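You operate a simulated robot arm through the tools that you are given. There is no shell and no other tool. Be economical: measure what you need, move in short steps, check, and stop when the job is done.

You are at the controls of a simulated robot arm. One attempt, no reset.

Task
Put one of the lime pieces from the wooden board in the silver pan.

The check looks at the end state, three seconds after you hand in, the way a careful person would. Anything else that was tipped, shoved, dropped, spilled or broken makes it a failure.

Robot
A 7-joint arm with a two-finger parallel gripper on a trunk, on a base that drives. Base frame: it is fixed to the floor where the robot stands at the start and does not move with it; the origin is under the middle of the robot, x ahead of it, y to its left, z up. Lengths are in mm, angles in rad, forces in N, time in s.
With the tool pointing down near the work surface it reaches from about 200 to 740 mm from the robot's upright axis, wherever it stands. Its first joint turns from -2.897 to 2.897 rad. Places, roughly: silver pan [750, -2500, 1000]. Payload 1.57 kg.
The TCP is the grasp point between the finger pads, 30 mm short of the fingertips. In the tool frame z runs along the fingers and y along their closing line. Largest opening 110 mm; finger width 24, thickness 12; the body of the gripper, 48 by 112 mm, starts 78 mm behind the TCP.
Orientation is that of the tool frame in the base frame, as a unit quaternion [w, x, y, z]. With the fingers straight down and closing along the base's y, the tool's x points along the base's -x, its y along +y and its z along -z.

Tools
- The arm moves only by the tool apply_moves. Its argument "steps" is a list of rows, each a list of 7 numbers: the shift along the tool's x, y, z in cm, then the turn, a rotation vector about the tool's x, y, z in rad, then the gripper command, from -1 (fully open) to 1 (shut), values between in proportion. In form: [[dx, dy, dz, rx, ry, rz, grip], ...]. A call has 1 to 20 rows; each row is the pose to reach, as a shift and turn from the pose commanded when the call began, along the tool's axes at that moment. A row lasts 0.2 s, in which the tool goes at most 50 mm and 0.15 rad; a call with a longer step from one row to the next is refused whole, and so is a gripper value outside its range. A pose out of reach is approached as far as the arm can. The call stops where the force on the tool passes 40 N (or 10 N more than at its start, if that is more) or the arm is blocked; 0.2 s more then pass. The fingers move at their own pace (about 45 mm/s each) and stop on an object; they squeeze with about 41 N. The grip force told is the motor's: it shows also when the fingers shut on nothing. Time passes only in rows, and 0.2 s behind the last, so rows that repeat a pose let the fingers close. It gives the time, the measured TCP pose, the force on the tool (base axes), the opening and the grip force at its end, in the units of the frame above (readings bear some noise), and new pictures: "views" is both (left out), scene, wrist or none.
- Cameras (640 x 400 px; columns grow to the right, rows downward): "scene" is now at [20.5, 135.6, 1552]; the picture's right is [-0.20, -0.98, 0.00], its down [-0.67, 0.13, -0.73] and it looks along [0.72, -0.15, -0.68] (base axes); focal length 248 px, centre (320, 200). "wrist" rides on the gripper at [70, 16, -141] in the tool frame; the picture's right is [-0.23, 0.97, 0.00], its down [-0.86, -0.20, -0.48] and it looks along [-0.47, -0.11, 0.88] (tool axes); focal length 222 px, centre (320, 200). There is no depth. A picture from a camera that has moved, and an enlarged one, comes with that camera's place and axes in the base frame and with its lens.
- raise_lower(by): slides the trunk up (or, below 0, down) by that many mm; the arm and the scene camera ride with it, the base frame stays. It gives what a move gives, with no picture.
- roll_base(legs): drives the robot by 1 to 6 legs, each [ahead, turn to the left] in mm and rad, along the robot's own axes; the way and the turn of a leg run together, so that a leg with both is an arc; at most 1500 mm and 3.142 rad a leg. The arm and the cameras ride along, it lands a little off, and it stops where it bumps. It gives what a move gives, and a new picture of the scene camera.
- head_to(pan, tilt): turns the head with the scene camera to pan (to the left, within 2.705 rad either way) and tilt (down, from -0.506 to 1.204), counted from straight ahead of the robot. It gives what a move gives, and a new picture of the scene camera.
- zoom(camera, box): a new picture of the part [left, top, right, bottom] of that camera's present view, enlarged. The clock stands still meanwhile.
- close_job(): hands the job in; it is judged then, once.

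Work in short steps. Places have to be worked out from the pictures, the camera data and where the tool is seen: move nearer, look again, correct. Check each grasp and each placing, and mend what went wrong. You have 120 turns and 170 pictures in all, those below and enlarged ones among them. Open the gripper and draw the arm clear of the work before you hand the job in, unless the task says otherwise; then end with one line.

The tools are called after "Emit:" as name(argument=value, ...) on one line, values as JSON. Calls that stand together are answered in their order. apply_moves: Moves the arm, as the interface text tells. Its arguments: {"type":"object","properties":{"steps":{"type":"array","items":{"type":"array","items":{"type":"number"}}},"views":{"type":"string","enum":["both","scene","wrist","none"]}},"required":["steps"]} The other tools are called the same way: raise_lower (by) slides the trunk up or down; roll_base (legs) drives the base; head_to (pan, tilt) turns the head that bears the scene camera; zoom (camera, box) takes an enlarged picture of a part of a camera's view; close_job () hands the job in.

At the start:

```text
t: 0.0
eef_pos: [485.0, 16.7, 1176.6]
ee_rot: [0.0, -0.001, 1.0, 0.0]
wrist_force: [0.3, -0.4, -0.1]
finger_gap: 110.0
finger_force: 0.1
trunk travel left (down, up): [-483.0, 107.0]
robot x, y, heading: [-1.4, -6.4, -0.001]
head pan, tilt: [-0.199, 0.747]
```

scene: 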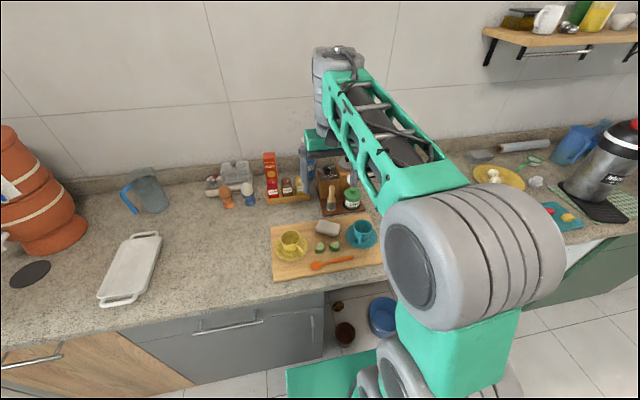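
wrist: 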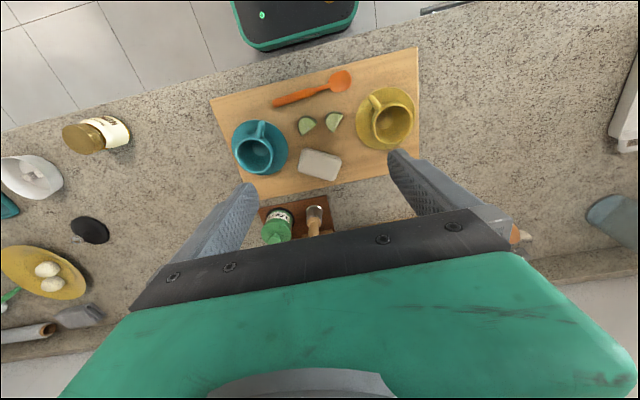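

The lime pieces lie around (480, -8) and (485, 40) on the board. I'll zoom in for their shape and orientation.

Emit:
zoom(camera="wrist", box=[220, 70, 420, 195])

Emit:
zoom(camera="scene", box=[260, 190, 400, 290])

```text
3.20 times, centred on (320, 132) of wrist
camera zoom: at [414.4, 34.1, 1319.1], right [0.22, 0.97, 0.0], down [0.86, -0.2, 0.48], along [0.47, -0.11, -0.88], focal length 711 px, centre (320, 416)
```

zoom: 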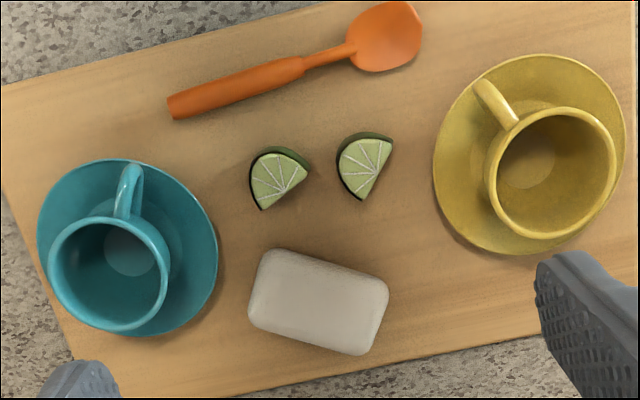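

```text
4.00 times, centred on (330, 240) of scene
camera zoom: at [20.5, 135.6, 1552.0], right [-0.2, -0.98, 0.0], down [-0.67, 0.13, -0.73], along [0.72, -0.15, -0.68], focal length 991 px, centre (280, 40)
```

zoom: 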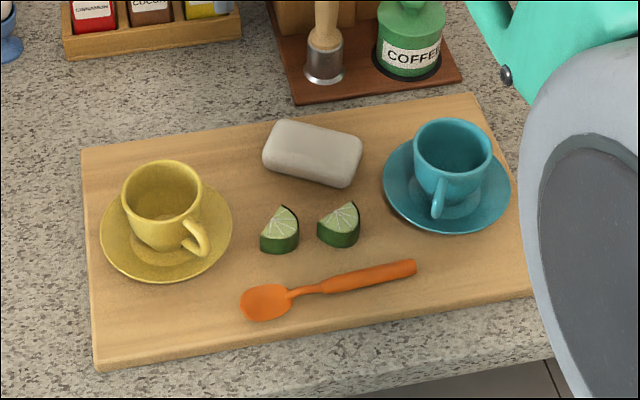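

Lime pieces are about 33 mm wide and 18 mm apart. I move lower for a closer look.

Emit:
apply_moves(steps=[[0, 0.5, 4, 0, 0, 0, -1], [0, 1, 8, 0, 0, 0, -1], [0, 1.5, 12, 0, 0, 0, -1], [0, 1.5, 12, 0, 0, 0, -1]], views="wrist")

```text
t: 1.0
eef_pos: [487.1, 33.3, 1057.5]
ee_rot: [0.001, -0.002, 1.0, 0.0]
wrist_force: [1.4, -0.1, -0.3]
finger_gap: 110.0
finger_force: 0.0
trunk travel left (down, up): [-483.0, 107.0]
robot x, y, heading: [-5.5, -2.3, 0.002]
head pan, tilt: [-0.199, 0.747]
camera wrist: at [416.5, 50.2, 1199.5], right [0.22, 0.97, 0.0], down [0.85, -0.2, 0.48], along [0.47, -0.11, -0.88], focal length 222 px, centre (320, 200)
```

wrist: 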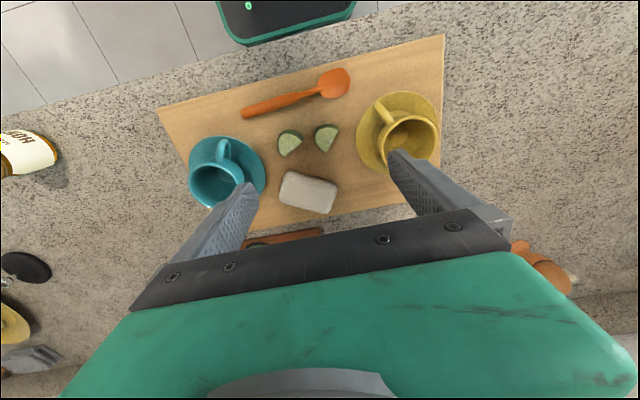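

Emit:
zoom(camera="wrist", box=[260, 100, 370, 169])

```text
5.80 times, centred on (315, 134) of wrist
camera zoom: at [416.5, 50.2, 1199.5], right [0.22, 0.97, 0.0], down [0.85, -0.2, 0.48], along [0.47, -0.11, -0.88], focal length 1288 px, centre (349, 580)
```

zoom: 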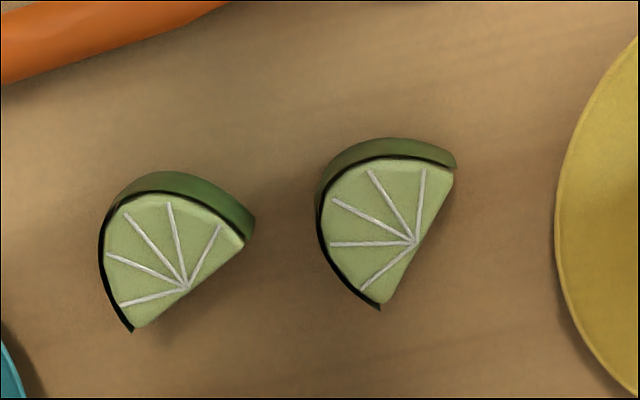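

Lime 1 is a flat half disc about 34 × 21 mm, centred near (480, -7), with its chord normal at about 24° from x. I turn the gripper to close along that normal, narrow it to about 50 mm and hover above.

Emit:
apply_moves(steps=[[0.1, -0.5, 0.4, 0, 0, 0.144, -0.6], [0.2, -1, 0.8, 0, 0, 0.288, -0.3], [0.3, -1.5, 1.2, 0, 0, 0.432, 0.0], [0.4, -2, 1.7, 0, 0, 0.576, 0.09], [0.5, -2.5, 2.2, 0, 0, 0.72, 0.09], [0.6, -3, 2.7, 0, 0, 0.864, 0.09], [0.7, -3.5, 3.2, 0, 0, 1.0, 0.09], [0.7, -4, 3.7, 0, 0, 1.15, 0.09], [0.7, -4, 3.7, 0, 0, 1.15, 0.09], [0.7, -4, 3.7, 0, 0, 1.15, 0.09]], views="both")

```text
t: 3.2
eef_pos: [477.3, -6.4, 1021.7]
ee_rot: [-0.001, 0.543, 0.84, 0.0]
wrist_force: [-0.5, 0.4, -0.3]
finger_gap: 50.2
finger_force: 0.0
trunk travel left (down, up): [-483.0, 107.0]
robot x, y, heading: [1.1, -1.7, -0.004]
head pan, tilt: [-0.199, 0.747]
camera scene: at [20.4, 135.6, 1552.0], right [-0.2, -0.98, 0.0], down [-0.67, 0.13, -0.73], along [0.72, -0.15, -0.68], focal length 248 px, centre (320, 200)
camera wrist: at [464.3, 64.1, 1162.2], right [0.98, 0.19, 0.0], down [0.17, -0.86, 0.48], along [0.09, -0.47, -0.88], focal length 222 px, centre (320, 200)
```

scene: 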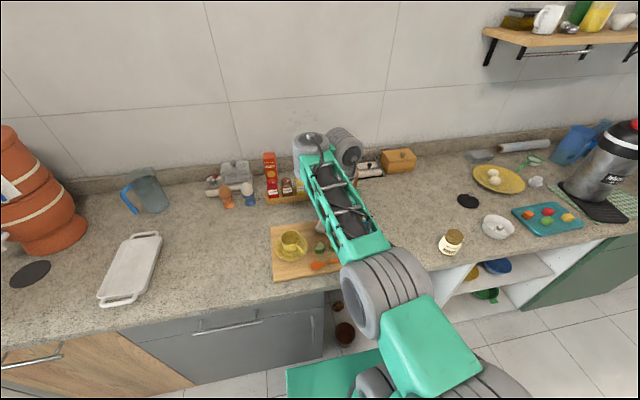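
wrist: 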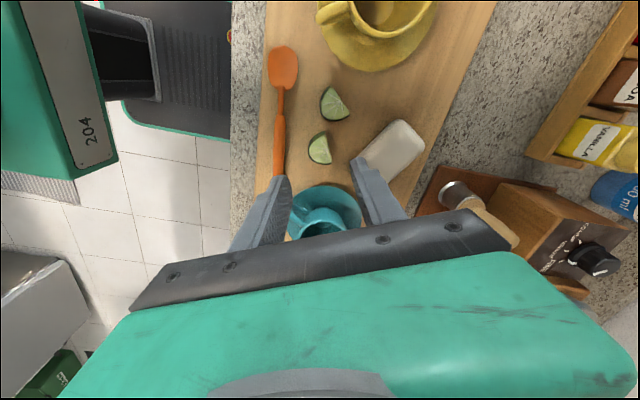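

Lime works out at (477.5, -6.6), right under the TCP. I descend partway and check.

Emit:
apply_moves(steps=[[0, 0, 2.5, 0, 0, 0, 0.09], [0, 0, 5, 0, 0, 0, 0.09], [0, 0, 7.5, 0, 0, 0, 0.09], [0, 0, 7.5, 0, 0, 0, 0.09]], views="wrist")

Emit:
zoom(camera="wrist", box=[220, 100, 440, 238])

```text
t: 4.2
eef_pos: [505.5, -3.5, 986.5]
ee_rot: [-0.007, 0.542, 0.84, -0.007]
wrist_force: [1.3, 1.1, 0.1]
finger_gap: 50.1
finger_force: 0.0
out of reach, approached as far as the arm can: row 1, 2, 3, 4
trunk travel left (down, up): [-483.0, 107.0]
robot x, y, heading: [0.8, -3.7, 0.005]
head pan, tilt: [-0.199, 0.747]
camera wrist: at [493.7, 68.3, 1127.9], right [0.98, 0.19, -0.02], down [0.18, -0.86, 0.48], along [0.08, -0.47, -0.88], focal length 222 px, centre (320, 200)
```

wrist: 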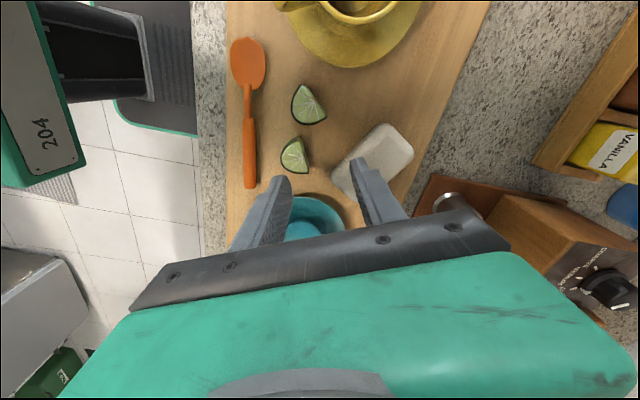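

```text
2.90 times, centred on (330, 169) of wrist
camera zoom: at [493.7, 68.3, 1127.9], right [0.98, 0.19, -0.02], down [0.18, -0.86, 0.48], along [0.08, -0.47, -0.88], focal length 644 px, centre (291, 290)
```

zoom: 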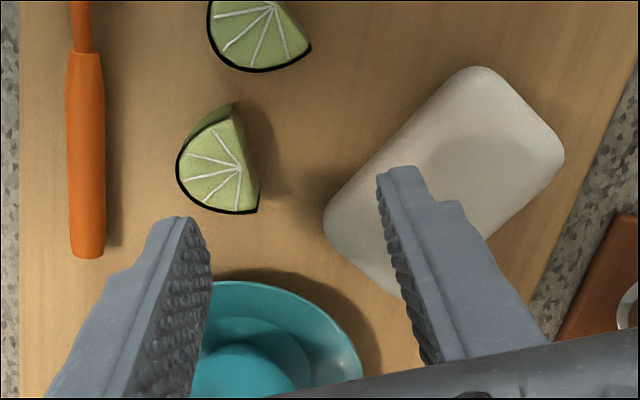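

The arm can't reach lower with the trunk this high and drifted sideways, touching nothing. I go back up, then I'll use the trunk for the descent.

Emit:
apply_moves(steps=[[0, 0, -4, 0, 0, 0, 0.09], [0, 0, -7.5, 0, 0, 0, 0.09], [0, 0, -7.5, 0, 0, 0, 0.09]], views="none")

```text
t: 5.0
eef_pos: [475.7, -3.2, 1021.1]
ee_rot: [0.001, 0.543, 0.84, 0.001]
wrist_force: [-0.6, 0.4, 0.1]
finger_gap: 50.0
finger_force: 0.0
out of reach, approached as far as the arm can: row 1
trunk travel left (down, up): [-483.0, 107.0]
robot x, y, heading: [4.2, -3.1, -0.004]
head pan, tilt: [-0.199, 0.747]
```

Back at the hover pose. I lower the trunk by 60 mm.

Emit:
raise_lower(by=-60)

Emit:
zoom(camera="wrist", box=[220, 100, 440, 238])

```text
t: 6.0
eef_pos: [477.1, -3.9, 961.9]
ee_rot: [0.0, 0.542, 0.84, 0.0]
wrist_force: [-0.3, 1.0, -0.1]
finger_gap: 50.2
finger_force: 0.0
trunk travel left (down, up): [-423.0, 167.0]
robot x, y, heading: [-1.3, -1.6, 0.001]
head pan, tilt: [-0.199, 0.747]
```

```text
2.90 times, centred on (330, 169) of wrist
camera zoom: at [461.9, 68.2, 1103.7], right [0.98, 0.19, 0.0], down [0.17, -0.86, 0.48], along [0.09, -0.47, -0.88], focal length 644 px, centre (291, 290)
```

zoom: 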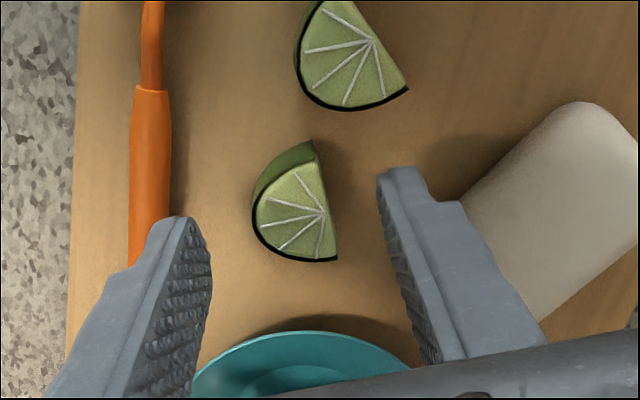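

Lime at about (478, -8); shift 4 mm toward it, then lower the trunk 25 mm.

Emit:
apply_moves(steps=[[-0.4, 0, 0, 0, 0, 0, 0.09], [-0.4, 0, 0, 0, 0, 0, 0.09]], views="none")

Emit:
raise_lower(by=-25)

Emit:
zoom(camera="wrist", box=[220, 100, 440, 238])

```text
t: 6.6
eef_pos: [478.5, -7.1, 961.2]
ee_rot: [0.0, 0.543, 0.84, 0.0]
wrist_force: [-0.5, -0.4, 0.5]
finger_gap: 50.1
finger_force: 0.0
trunk travel left (down, up): [-423.0, 167.0]
robot x, y, heading: [-0.5, -2.3, 0.002]
head pan, tilt: [-0.199, 0.747]
```

```text
t: 7.3
eef_pos: [478.0, -7.5, 935.9]
ee_rot: [0.0, 0.542, 0.84, 0.0]
wrist_force: [-0.7, -0.4, -0.4]
finger_gap: 50.0
finger_force: 0.1
trunk travel left (down, up): [-398.0, 192.0]
robot x, y, heading: [0.2, -0.8, -0.002]
head pan, tilt: [-0.199, 0.747]
```

```text
2.90 times, centred on (330, 169) of wrist
camera zoom: at [463.7, 64.2, 1078.4], right [0.98, 0.19, 0.0], down [0.17, -0.86, 0.48], along [0.09, -0.47, -0.88], focal length 644 px, centre (291, 290)
```

zoom: 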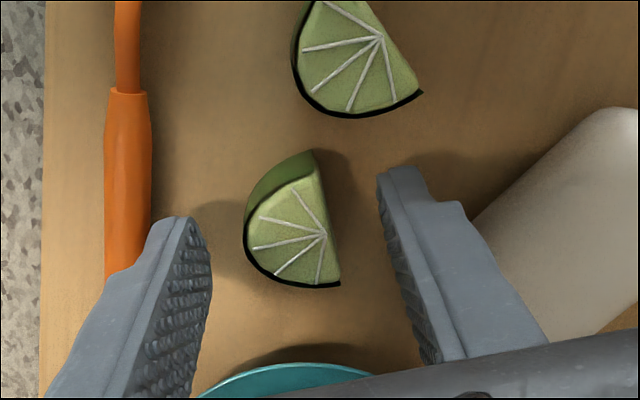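

Fingers straddle the lime with a gap to the board still visible. I lower in small steps.

Emit:
raise_lower(by=-6)

Emit:
zoom(camera="wrist", box=[220, 100, 440, 238])

```text
t: 7.9
eef_pos: [478.7, -7.4, 929.8]
ee_rot: [0.0, 0.543, 0.84, 0.0]
wrist_force: [0.6, 0.6, -0.2]
finger_gap: 50.1
finger_force: 0.1
trunk travel left (down, up): [-392.0, 198.0]
robot x, y, heading: [3.5, -3.2, -0.0]
head pan, tilt: [-0.199, 0.747]
```

```text
2.90 times, centred on (330, 169) of wrist
camera zoom: at [463.7, 64.2, 1072.4], right [0.98, 0.19, 0.0], down [0.17, -0.86, 0.48], along [0.09, -0.47, -0.88], focal length 644 px, centre (291, 290)
```

zoom: 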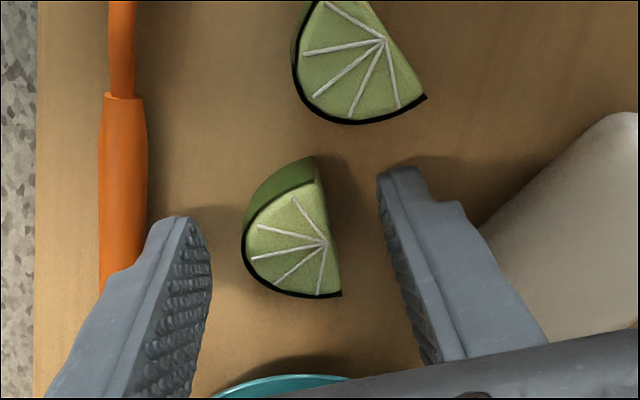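

Emit:
raise_lower(by=-4)

Emit:
zoom(camera="wrist", box=[220, 100, 440, 238])

```text
t: 8.4
eef_pos: [477.1, -6.8, 926.8]
ee_rot: [0.0, 0.542, 0.84, 0.0]
wrist_force: [0.9, -0.1, -0.4]
finger_gap: 50.2
finger_force: 0.1
trunk travel left (down, up): [-388.0, 202.0]
robot x, y, heading: [1.7, -3.3, 0.0]
head pan, tilt: [-0.199, 0.747]
```

```text
2.90 times, centred on (330, 169) of wrist
camera zoom: at [463.7, 64.2, 1068.4], right [0.98, 0.19, 0.0], down [0.17, -0.86, 0.48], along [0.09, -0.47, -0.88], focal length 644 px, centre (291, 290)
```

zoom: 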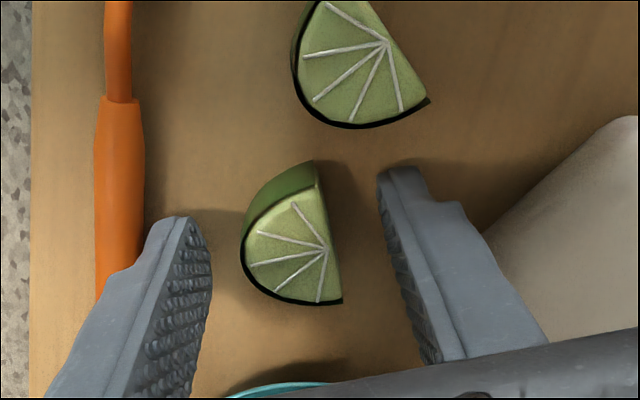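

By projection the lime sits on the tool axis about 20 mm beyond the TCP, so it's between the pads. I close.

Emit:
apply_moves(steps=[[0, 0, 0, 0, 0, 0, 0.4], [0, 0, 0, 0, 0, 0, 0.6], [0, 0, 0, 0, 0, 0, 0.8], [0, 0, 0, 0, 0, 0, 1], [0, 0, 0, 0, 0, 0, 1]], views="wrist")

```text
t: 9.6
eef_pos: [478.6, -7.5, 926.2]
ee_rot: [0.0, 0.543, 0.84, 0.0]
wrist_force: [-0.9, 0.1, -0.2]
finger_gap: 21.8
finger_force: 34.6
trunk travel left (down, up): [-388.0, 202.0]
robot x, y, heading: [-1.6, -5.5, 0.004]
head pan, tilt: [-0.199, 0.747]
camera wrist: at [463.8, 64.2, 1068.4], right [0.98, 0.19, 0.0], down [0.17, -0.86, 0.48], along [0.09, -0.47, -0.88], focal length 222 px, centre (320, 200)
```

wrist: 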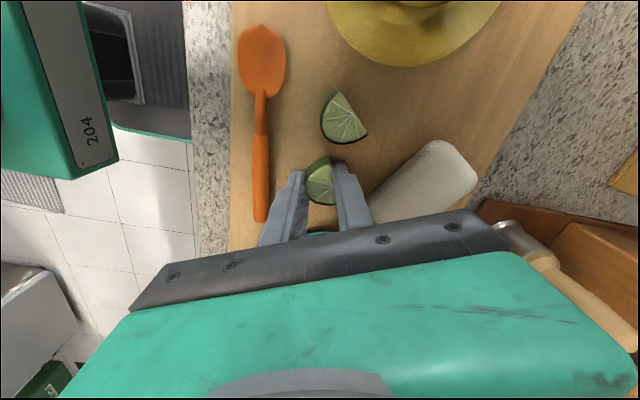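

Gripped at 21.8 mm. I raise the trunk by 200 mm and look.

Emit:
raise_lower(by=200)

Emit:
zoom(camera="wrist", box=[160, 50, 480, 250])

Emit:
head_to(pan=-1.3, tilt=0.5)

```text
t: 11.8
eef_pos: [476.6, -6.8, 1126.2]
ee_rot: [0.0, 0.542, 0.84, 0.0]
wrist_force: [0.3, 0.6, -0.3]
finger_gap: 21.9
finger_force: 35.0
trunk travel left (down, up): [-588.0, 2.0]
robot x, y, heading: [0.4, -4.7, 0.004]
head pan, tilt: [-0.199, 0.747]
```

```text
2.00 times, centred on (320, 150) of wrist
camera zoom: at [463.8, 64.3, 1268.3], right [0.98, 0.19, 0.0], down [0.17, -0.86, 0.48], along [0.09, -0.47, -0.88], focal length 444 px, centre (320, 300)
```

zoom: 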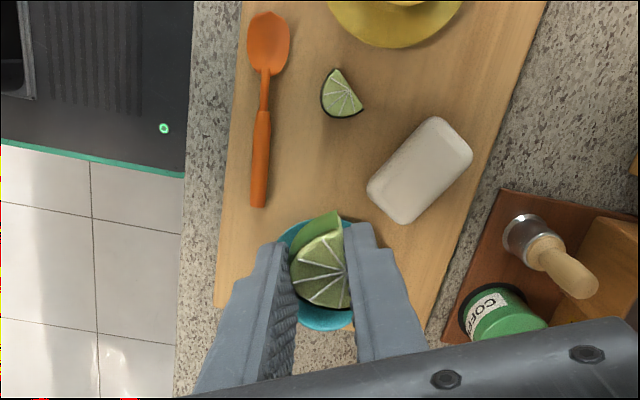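

```text
t: 13.1
eef_pos: [479.2, -6.9, 1127.5]
ee_rot: [0.001, 0.543, 0.84, 0.0]
wrist_force: [0.2, -0.7, 0.4]
finger_gap: 21.4
finger_force: 34.2
trunk travel left (down, up): [-588.0, 2.0]
robot x, y, heading: [2.6, -4.5, -0.001]
head pan, tilt: [-1.3, 0.499]
camera scene: at [-36.5, 64.4, 1678.7], right [-0.96, -0.27, 0.0], down [-0.13, 0.46, -0.88], along [0.24, -0.85, -0.48], focal length 248 px, centre (320, 200)
```

scene: 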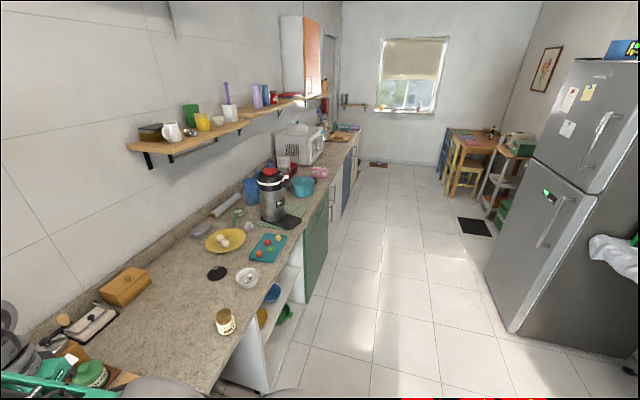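

The lime is held clear. I zoom toward the pan's place.

Emit:
zoom(camera="scene", box=[260, 90, 420, 190])

Emit:
head_to(pan=-1.57, tilt=0.9)

```text
4.00 times, centred on (340, 140) of scene
camera zoom: at [-36.5, 64.4, 1678.7], right [-0.96, -0.27, 0.0], down [-0.13, 0.46, -0.88], along [0.24, -0.85, -0.48], focal length 991 px, centre (240, 440)
```

zoom: 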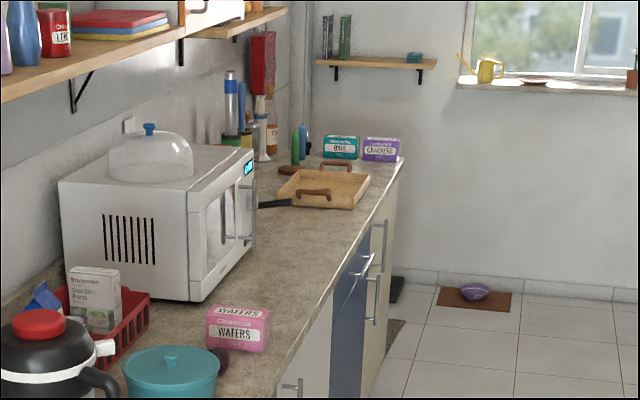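

```text
t: 14.0
eef_pos: [477.9, -7.2, 1126.3]
ee_rot: [0.0, 0.542, 0.84, 0.0]
wrist_force: [-0.2, 0.3, -1.0]
finger_gap: 21.6
finger_force: 35.3
trunk travel left (down, up): [-588.0, 2.0]
robot x, y, heading: [-0.1, -3.3, -0.001]
head pan, tilt: [-1.571, 0.901]
camera scene: at [-60.8, 76.5, 1644.9], right [-1.0, 0.0, 0.0], down [0.0, 0.78, -0.62], along [0.0, -0.62, -0.78], focal length 248 px, centre (320, 200)
```

scene: 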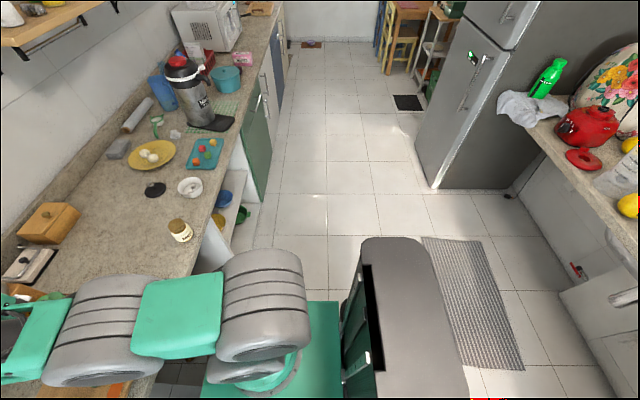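

The pan is behind the microwave (only its handle shows), around (750, -2500). I back off slightly, turn right to travel along the counter.

Emit:
roll_base(legs=[[-120, 0], [0, -1.571]])

Emit:
head_to(pan=0, tilt=0.75)

```text
t: 19.0
eef_pos: [-125.1, -480.9, 1125.9]
ee_rot: [0.0, 0.978, 0.208, 0.0]
wrist_force: [0.4, 0.2, -0.6]
finger_gap: 21.8
finger_force: 34.8
trunk travel left (down, up): [-588.0, 2.0]
robot x, y, heading: [-120.2, -6.4, -1.579]
head pan, tilt: [-1.571, 0.901]
camera scene: at [-39.6, 57.0, 1644.9], right [0.0, 1.0, 0.0], down [0.78, 0.0, -0.62], along [-0.62, 0.0, -0.78], focal length 248 px, centre (320, 200)
```

scene: 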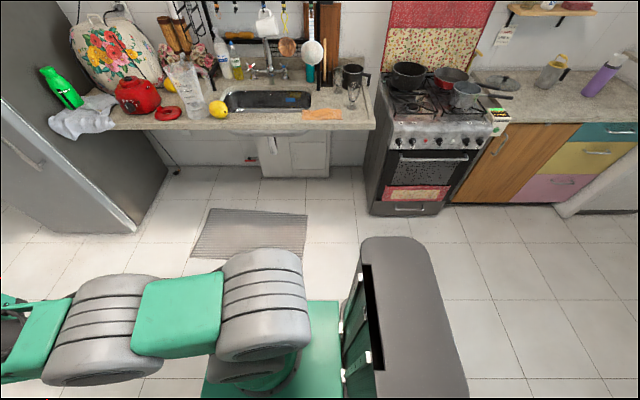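

```text
t: 20.7
eef_pos: [-124.1, -480.3, 1127.6]
ee_rot: [0.0, 0.978, 0.208, 0.001]
wrist_force: [-0.2, 0.1, -0.3]
finger_gap: 21.7
finger_force: 34.6
trunk travel left (down, up): [-588.0, 2.0]
robot x, y, heading: [-120.1, -2.7, -1.573]
head pan, tilt: [0.0, 0.75]
camera scene: at [35.6, -26.2, 1656.8], right [-1.0, 0.0, 0.0], down [0.0, 0.68, -0.73], along [0.0, -0.73, -0.68], focal length 248 px, centre (320, 200)
```

scene: 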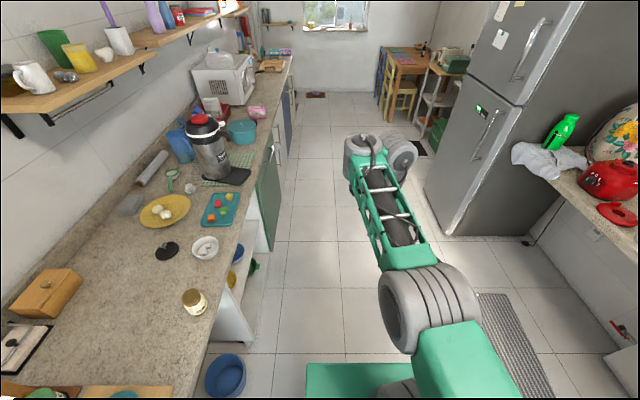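

Path is clear (fridge at x≈-1030, counter edge x≈371). I drive 2450 mm along.

Emit:
roll_base(legs=[[1200, 0], [1250, 0]])

Emit:
head_to(pan=1.4, tilt=0.6)

```text
t: 32.5
eef_pos: [-14.8, -2883.1, 1126.5]
ee_rot: [0.0, 0.97, 0.242, 0.0]
wrist_force: [0.1, -0.5, -0.4]
finger_gap: 21.5
finger_force: 34.9
trunk travel left (down, up): [-588.0, 2.0]
robot x, y, heading: [-39.5, -2404.3, -1.506]
head pan, tilt: [0.0, 0.75]
camera scene: at [113.9, -2418.8, 1656.8], right [-1.0, -0.07, 0.0], down [-0.04, 0.68, -0.73], along [0.05, -0.73, -0.68], focal length 248 px, centre (320, 200)
```

scene: 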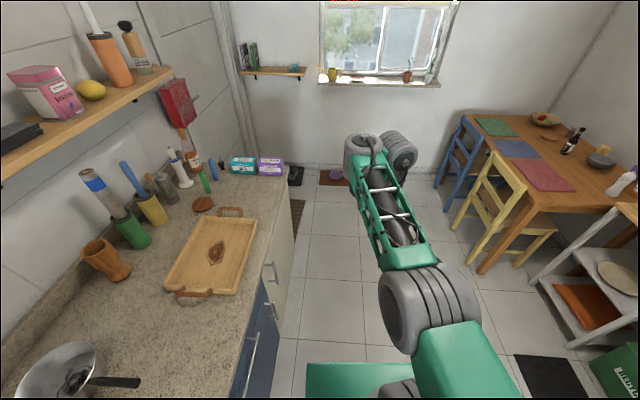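

```text
t: 34.0
eef_pos: [-14.9, -2882.7, 1125.1]
ee_rot: [0.0, 0.97, 0.242, 0.0]
wrist_force: [-0.1, 0.0, 0.8]
finger_gap: 21.2
finger_force: 34.7
trunk travel left (down, up): [-588.0, 2.0]
robot x, y, heading: [-37.5, -2405.6, -1.508]
head pan, tilt: [1.4, 0.6]
camera scene: at [196.3, -2345.3, 1669.6], right [-0.11, -0.99, 0.0], down [-0.56, 0.06, -0.82], along [0.82, -0.09, -0.57], focal length 248 px, centre (320, 200)
```

scene: 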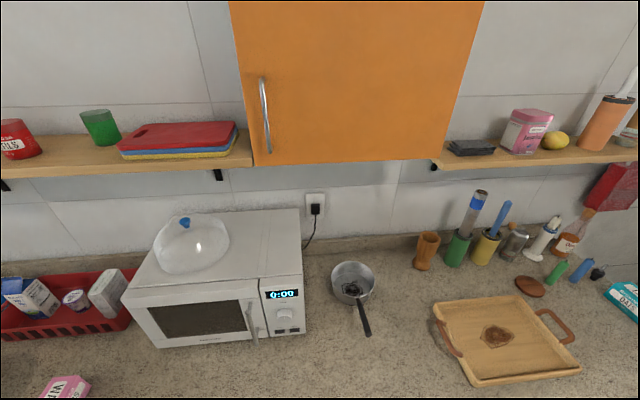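

The silver saucepan is at about (735, -2520), ~157 mm wide, with its handle toward the robot. I drive 115 mm on and turn left to face it.

Emit:
roll_base(legs=[[115, 0], [0, 1.506]])

Emit:
head_to(pan=0.0, tilt=0.6)

```text
t: 38.8
eef_pos: [443.0, -2534.3, 1127.2]
ee_rot: [-0.001, 0.551, 0.834, 0.0]
wrist_force: [0.6, -0.2, -0.8]
finger_gap: 21.7
finger_force: 34.6
trunk travel left (down, up): [-588.0, 2.0]
robot x, y, heading: [-32.9, -2520.9, -0.028]
head pan, tilt: [1.4, 0.6]
camera scene: at [-74.2, -2276.6, 1669.6], right [0.98, -0.19, 0.0], down [-0.11, -0.55, -0.82], along [0.16, 0.81, -0.57], focal length 248 px, centre (320, 200)
```

scene: 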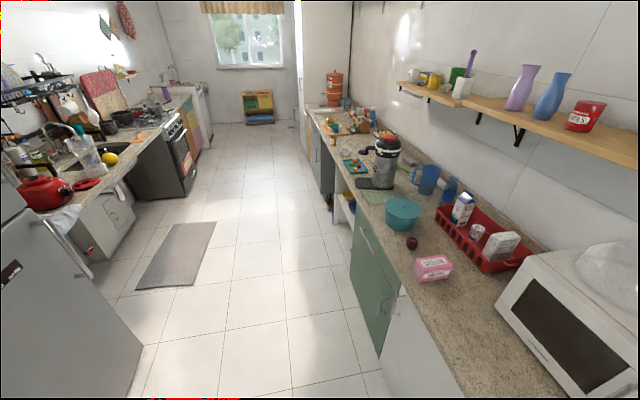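

```text
t: 40.4
eef_pos: [444.4, -2533.7, 1126.7]
ee_rot: [0.0, 0.552, 0.834, 0.0]
wrist_force: [-0.3, -0.3, 0.3]
finger_gap: 21.5
finger_force: 34.4
trunk travel left (down, up): [-588.0, 2.0]
robot x, y, heading: [-34.1, -2520.7, -0.026]
head pan, tilt: [0.0, 0.6]
camera scene: at [-2.7, -2365.3, 1669.7], right [-0.02, -1.0, 0.0], down [-0.56, 0.01, -0.83], along [0.82, -0.02, -0.56], focal length 248 px, centre (320, 200)
```

scene: 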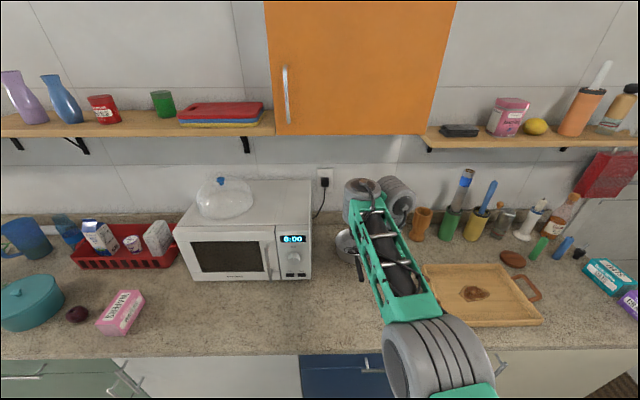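

I drive ahead 80 mm, lower the trunk 100 mm, and check with the wrist camera.

Emit:
roll_base(legs=[[80, 0.026]])

Emit:
raise_lower(by=-90)

Emit:
apply_moves(steps=[[0, 0, 0, 0, 0, 0, 1]], views="both")

```text
t: 41.4
eef_pos: [524.5, -2521.8, 1125.6]
ee_rot: [0.0, 0.54, 0.841, 0.0]
wrist_force: [1.0, -0.5, -0.3]
finger_gap: 21.5
finger_force: 34.6
trunk travel left (down, up): [-588.0, 2.0]
robot x, y, heading: [47.2, -2518.9, -0.002]
head pan, tilt: [0.0, 0.6]
camera scene: at [74.0, -2365.2, 1669.6], right [0.0, -1.0, 0.0], down [-0.57, 0.0, -0.82], along [0.82, 0.0, -0.57], focal length 248 px, centre (320, 200)
```

scene: 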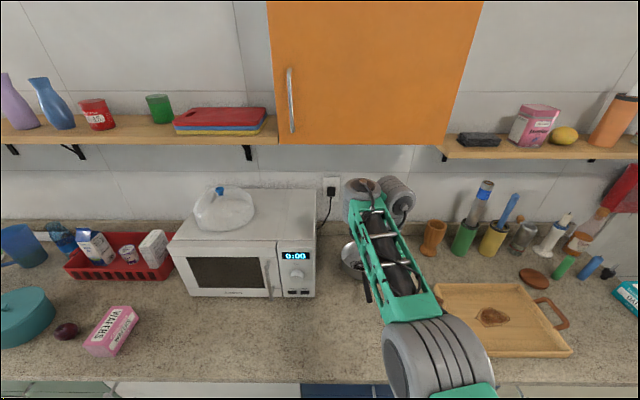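

```text
t: 42.7
eef_pos: [523.4, -2522.1, 1036.5]
ee_rot: [0.0, 0.54, 0.841, 0.0]
wrist_force: [-0.8, 0.1, -0.3]
finger_gap: 21.7
finger_force: 34.7
trunk travel left (down, up): [-498.0, 92.0]
robot x, y, heading: [42.8, -2516.0, 0.009]
head pan, tilt: [0.0, 0.6]
```

```text
t: 43.1
eef_pos: [524.2, -2522.7, 1036.2]
ee_rot: [0.0, 0.54, 0.841, 0.0]
wrist_force: [-0.5, 0.0, 0.7]
finger_gap: 21.3
finger_force: 34.8
trunk travel left (down, up): [-498.0, 92.0]
robot x, y, heading: [45.1, -2516.6, 0.003]
head pan, tilt: [0.0, 0.6]
camera scene: at [72.7, -2365.3, 1579.7], right [0.0, -1.0, 0.0], down [-0.56, 0.0, -0.83], along [0.83, 0.0, -0.56], focal length 248 px, centre (320, 200)
camera wrist: at [509.4, -2451.1, 1178.3], right [0.98, 0.2, 0.0], down [0.17, -0.86, 0.48], along [0.09, -0.47, -0.88], focal length 222 px, centre (320, 200)
```

scene: 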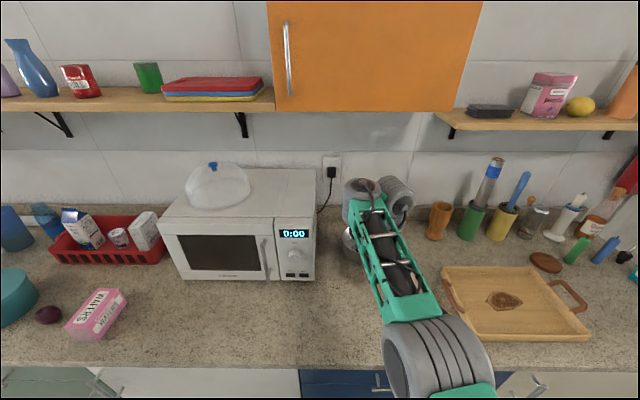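
wrist: 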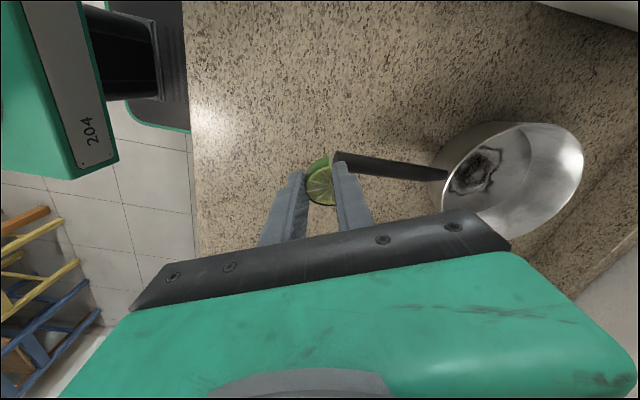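

Pan centre ≈ (740, -2517), rim z ≈ 950, and my fingertips are at z ≈ 1006. I move out over the pan at this height.

Emit:
apply_moves(steps=[[-1.4, 3.2, 0, 0, 0, 0, 1], [-2.8, 6.4, 0, 0, 0, 0, 1], [-4.2, 9.6, 0, 0, 0, 0, 1], [-5.6, 12.8, 0, 0, 0, 0, 1], [-7.0, 16.1, 0, 0, 0, 0, 1], [-8.4, 19.3, 0, 0, 0, 0, 1], [-8.4, 19.3, 0, 0, 0, 0, 1]], views="both")

```text
t: 44.7
eef_pos: [737.1, -2518.8, 1037.2]
ee_rot: [-0.001, 0.54, 0.842, 0.0]
wrist_force: [-0.3, 0.1, -0.2]
finger_gap: 21.7
finger_force: 34.4
trunk travel left (down, up): [-498.0, 92.0]
robot x, y, heading: [44.5, -2521.6, -0.001]
head pan, tilt: [0.0, 0.6]
camera scene: at [72.9, -2365.3, 1579.7], right [0.0, -1.0, 0.0], down [-0.57, 0.0, -0.82], along [0.82, 0.0, -0.57], focal length 248 px, centre (320, 200)
camera wrist: at [722.2, -2447.6, 1180.0], right [0.98, 0.2, 0.0], down [0.17, -0.86, 0.48], along [0.09, -0.47, -0.88], focal length 222 px, centre (320, 200)
```

scene: 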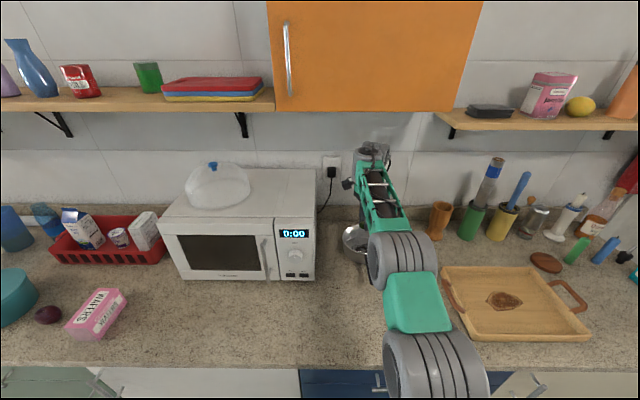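
wrist: 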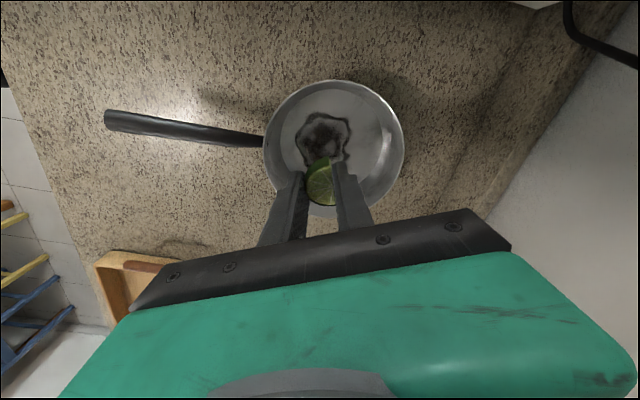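

Pan centre refined to ≈(744, -2510). I correct by a few mm, then lower 70 mm with the trunk.

Emit:
apply_moves(steps=[[0.6, 0.7, 0, 0, 0, 0, 1], [0.6, 0.7, 0, 0, 0, 0, 1]], views="none")

Emit:
raise_lower(by=-65)

Emit:
zoom(camera="wrist", box=[160, 50, 480, 250])

```text
t: 45.3
eef_pos: [738.5, -2510.2, 1036.9]
ee_rot: [0.0, 0.54, 0.842, 0.001]
wrist_force: [0.3, -0.2, -0.1]
finger_gap: 21.5
finger_force: 34.7
trunk travel left (down, up): [-498.0, 92.0]
robot x, y, heading: [47.1, -2519.9, 0.003]
head pan, tilt: [0.0, 0.6]
```

```text
t: 46.3
eef_pos: [738.4, -2511.5, 973.6]
ee_rot: [0.0, 0.54, 0.841, -0.001]
wrist_force: [0.3, -0.4, 1.0]
finger_gap: 21.6
finger_force: 34.6
trunk travel left (down, up): [-433.0, 157.0]
robot x, y, heading: [42.1, -2522.4, 0.006]
head pan, tilt: [0.0, 0.6]
```

```text
2.00 times, centred on (320, 150) of wrist
camera zoom: at [724.0, -2439.9, 1115.1], right [0.98, 0.2, 0.0], down [0.17, -0.86, 0.48], along [0.09, -0.47, -0.88], focal length 444 px, centre (320, 300)
```

zoom: 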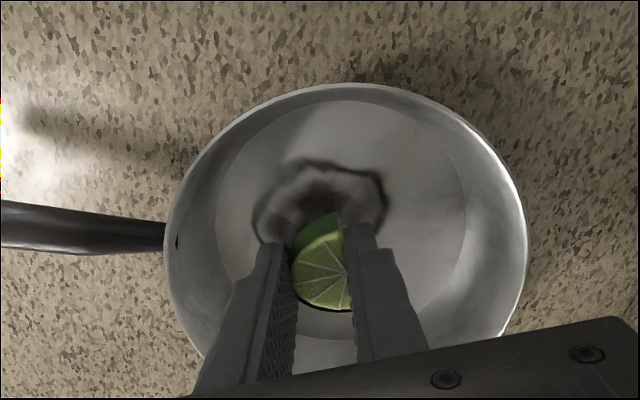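

The lime is centred inside the pan's outline and clear of the walls. I lower 25 mm more.

Emit:
raise_lower(by=-25)

Emit:
zoom(camera="wrist", box=[160, 50, 480, 250])

```text
t: 47.0
eef_pos: [738.0, -2511.5, 947.9]
ee_rot: [0.0, 0.54, 0.842, 0.0]
wrist_force: [-0.5, 0.5, -0.4]
finger_gap: 21.7
finger_force: 34.7
trunk travel left (down, up): [-408.0, 182.0]
robot x, y, heading: [47.0, -2519.8, 0.008]
head pan, tilt: [0.0, 0.6]
```

```text
2.00 times, centred on (320, 150) of wrist
camera zoom: at [724.0, -2439.9, 1090.1], right [0.98, 0.2, 0.0], down [0.17, -0.86, 0.48], along [0.09, -0.47, -0.88], focal length 444 px, centre (320, 300)
```

zoom: 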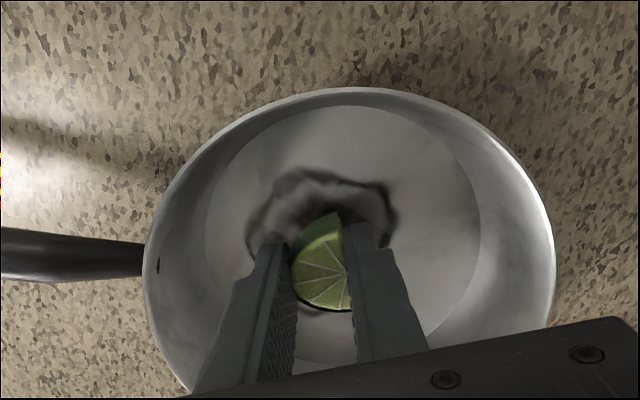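

Still clear; 12 mm lower and then release to a modest 45 mm opening.

Emit:
raise_lower(by=-12)

Emit:
apply_moves(steps=[[0, 0, 0, 0, 0, 0, 0.5], [0, 0, 0, 0, 0, 0, 0.25], [0, 0, 0, 0, 0, 0, 0.25], [0, 0, 0, 0, 0, 0, 0.25]], views="wrist")

```text
t: 47.6
eef_pos: [738.8, -2510.4, 934.6]
ee_rot: [0.0, 0.54, 0.842, 0.0]
wrist_force: [0.3, 0.1, -1.1]
finger_gap: 21.5
finger_force: 34.5
trunk travel left (down, up): [-396.0, 194.0]
robot x, y, heading: [44.9, -2519.5, -0.003]
head pan, tilt: [0.0, 0.6]
```

```text
t: 48.6
eef_pos: [738.5, -2510.2, 936.4]
ee_rot: [0.001, 0.54, 0.842, 0.0]
wrist_force: [-0.1, -0.1, -0.7]
finger_gap: 40.8
finger_force: 0.1
trunk travel left (down, up): [-396.0, 194.0]
robot x, y, heading: [46.6, -2521.3, 0.003]
head pan, tilt: [0.0, 0.6]
camera wrist: at [724.1, -2439.9, 1078.0], right [0.98, 0.2, 0.0], down [0.17, -0.86, 0.48], along [0.09, -0.47, -0.88], focal length 222 px, centre (320, 200)
```

wrist: 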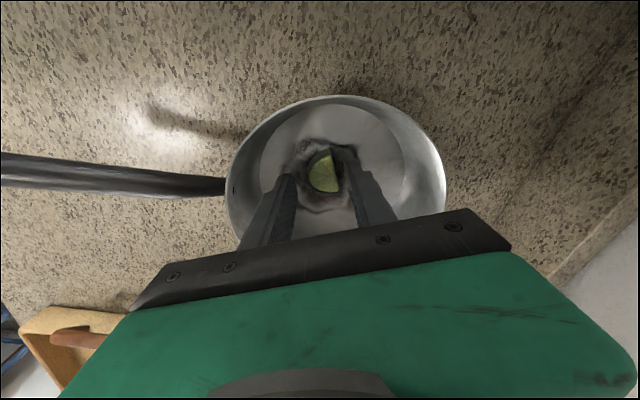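

Lime dropped to the pan floor. I raise the trunk straight up and look.

Emit:
raise_lower(by=110)

Emit:
zoom(camera="wrist", box=[160, 50, 480, 250])

```text
t: 50.0
eef_pos: [737.8, -2511.2, 1046.5]
ee_rot: [0.0, 0.54, 0.841, 0.0]
wrist_force: [-0.5, 0.5, -0.1]
finger_gap: 41.3
finger_force: 0.0
trunk travel left (down, up): [-506.0, 84.0]
robot x, y, heading: [43.6, -2519.7, 0.006]
head pan, tilt: [0.0, 0.6]
```

```text
2.00 times, centred on (320, 150) of wrist
camera zoom: at [724.2, -2439.8, 1187.7], right [0.98, 0.2, 0.0], down [0.17, -0.86, 0.48], along [0.09, -0.47, -0.88], focal length 444 px, centre (320, 300)
```

zoom: 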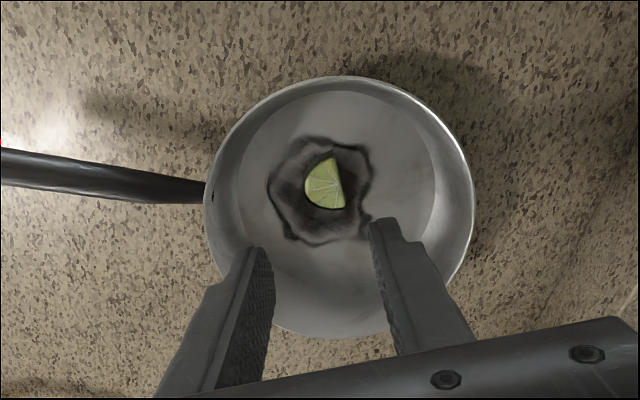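

The lime lies in the pan. I draw the arm back clear and open the gripper.

Emit:
apply_moves(steps=[[1.4, -3.2, 0, 0, 0, 0, 0.25], [2.8, -6.4, 0, 0, 0, 0, 0.25], [4.2, -9.6, 0, 0, 0, 0, 0], [5.6, -12.8, 0, 0, 0, 0, -0.3], [7.0, -16.1, 0, 0, 0, 0, -0.7], [8.4, -19.3, 0, 0, 0, 0, -1], [8.4, -19.3, 0, 0, 0, 0, -1], [8.4, -19.3, 0, 0, 0, 0, -1]], views="both")

```text
t: 51.8
eef_pos: [527.7, -2516.0, 1046.9]
ee_rot: [0.0, 0.54, 0.841, 0.0]
wrist_force: [0.2, -0.4, 0.6]
finger_gap: 110.3
finger_force: 0.0
trunk travel left (down, up): [-506.0, 84.0]
robot x, y, heading: [47.4, -2520.3, 0.006]
head pan, tilt: [0.0, 0.6]
camera scene: at [72.9, -2365.3, 1587.6], right [0.0, -1.0, 0.0], down [-0.57, 0.0, -0.82], along [0.82, 0.0, -0.57], focal length 248 px, centre (320, 200)
camera wrist: at [513.6, -2445.7, 1188.4], right [0.98, 0.2, 0.0], down [0.17, -0.86, 0.48], along [0.09, -0.47, -0.88], focal length 222 px, centre (320, 200)
```

scene: 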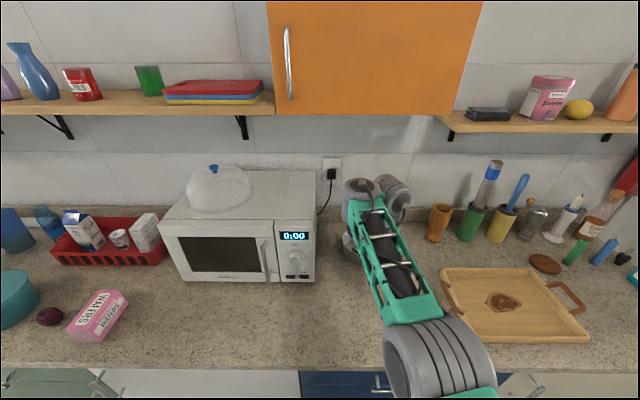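
wrist: 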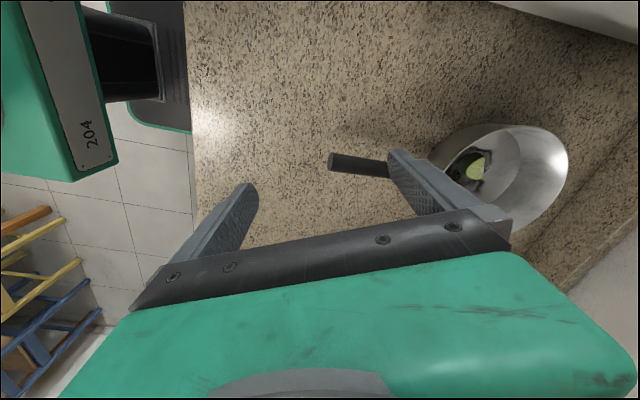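

The lime rests in the pan, the gripper is open and clear, and everything else in view is undisturbed; I hand in.

Emit:
close_job()

```text
The job is handed in.
```

One lime piece from the wooden board is in the silver pan, the gripper is open and the arm is clear, and I saw nothing else disturbed.
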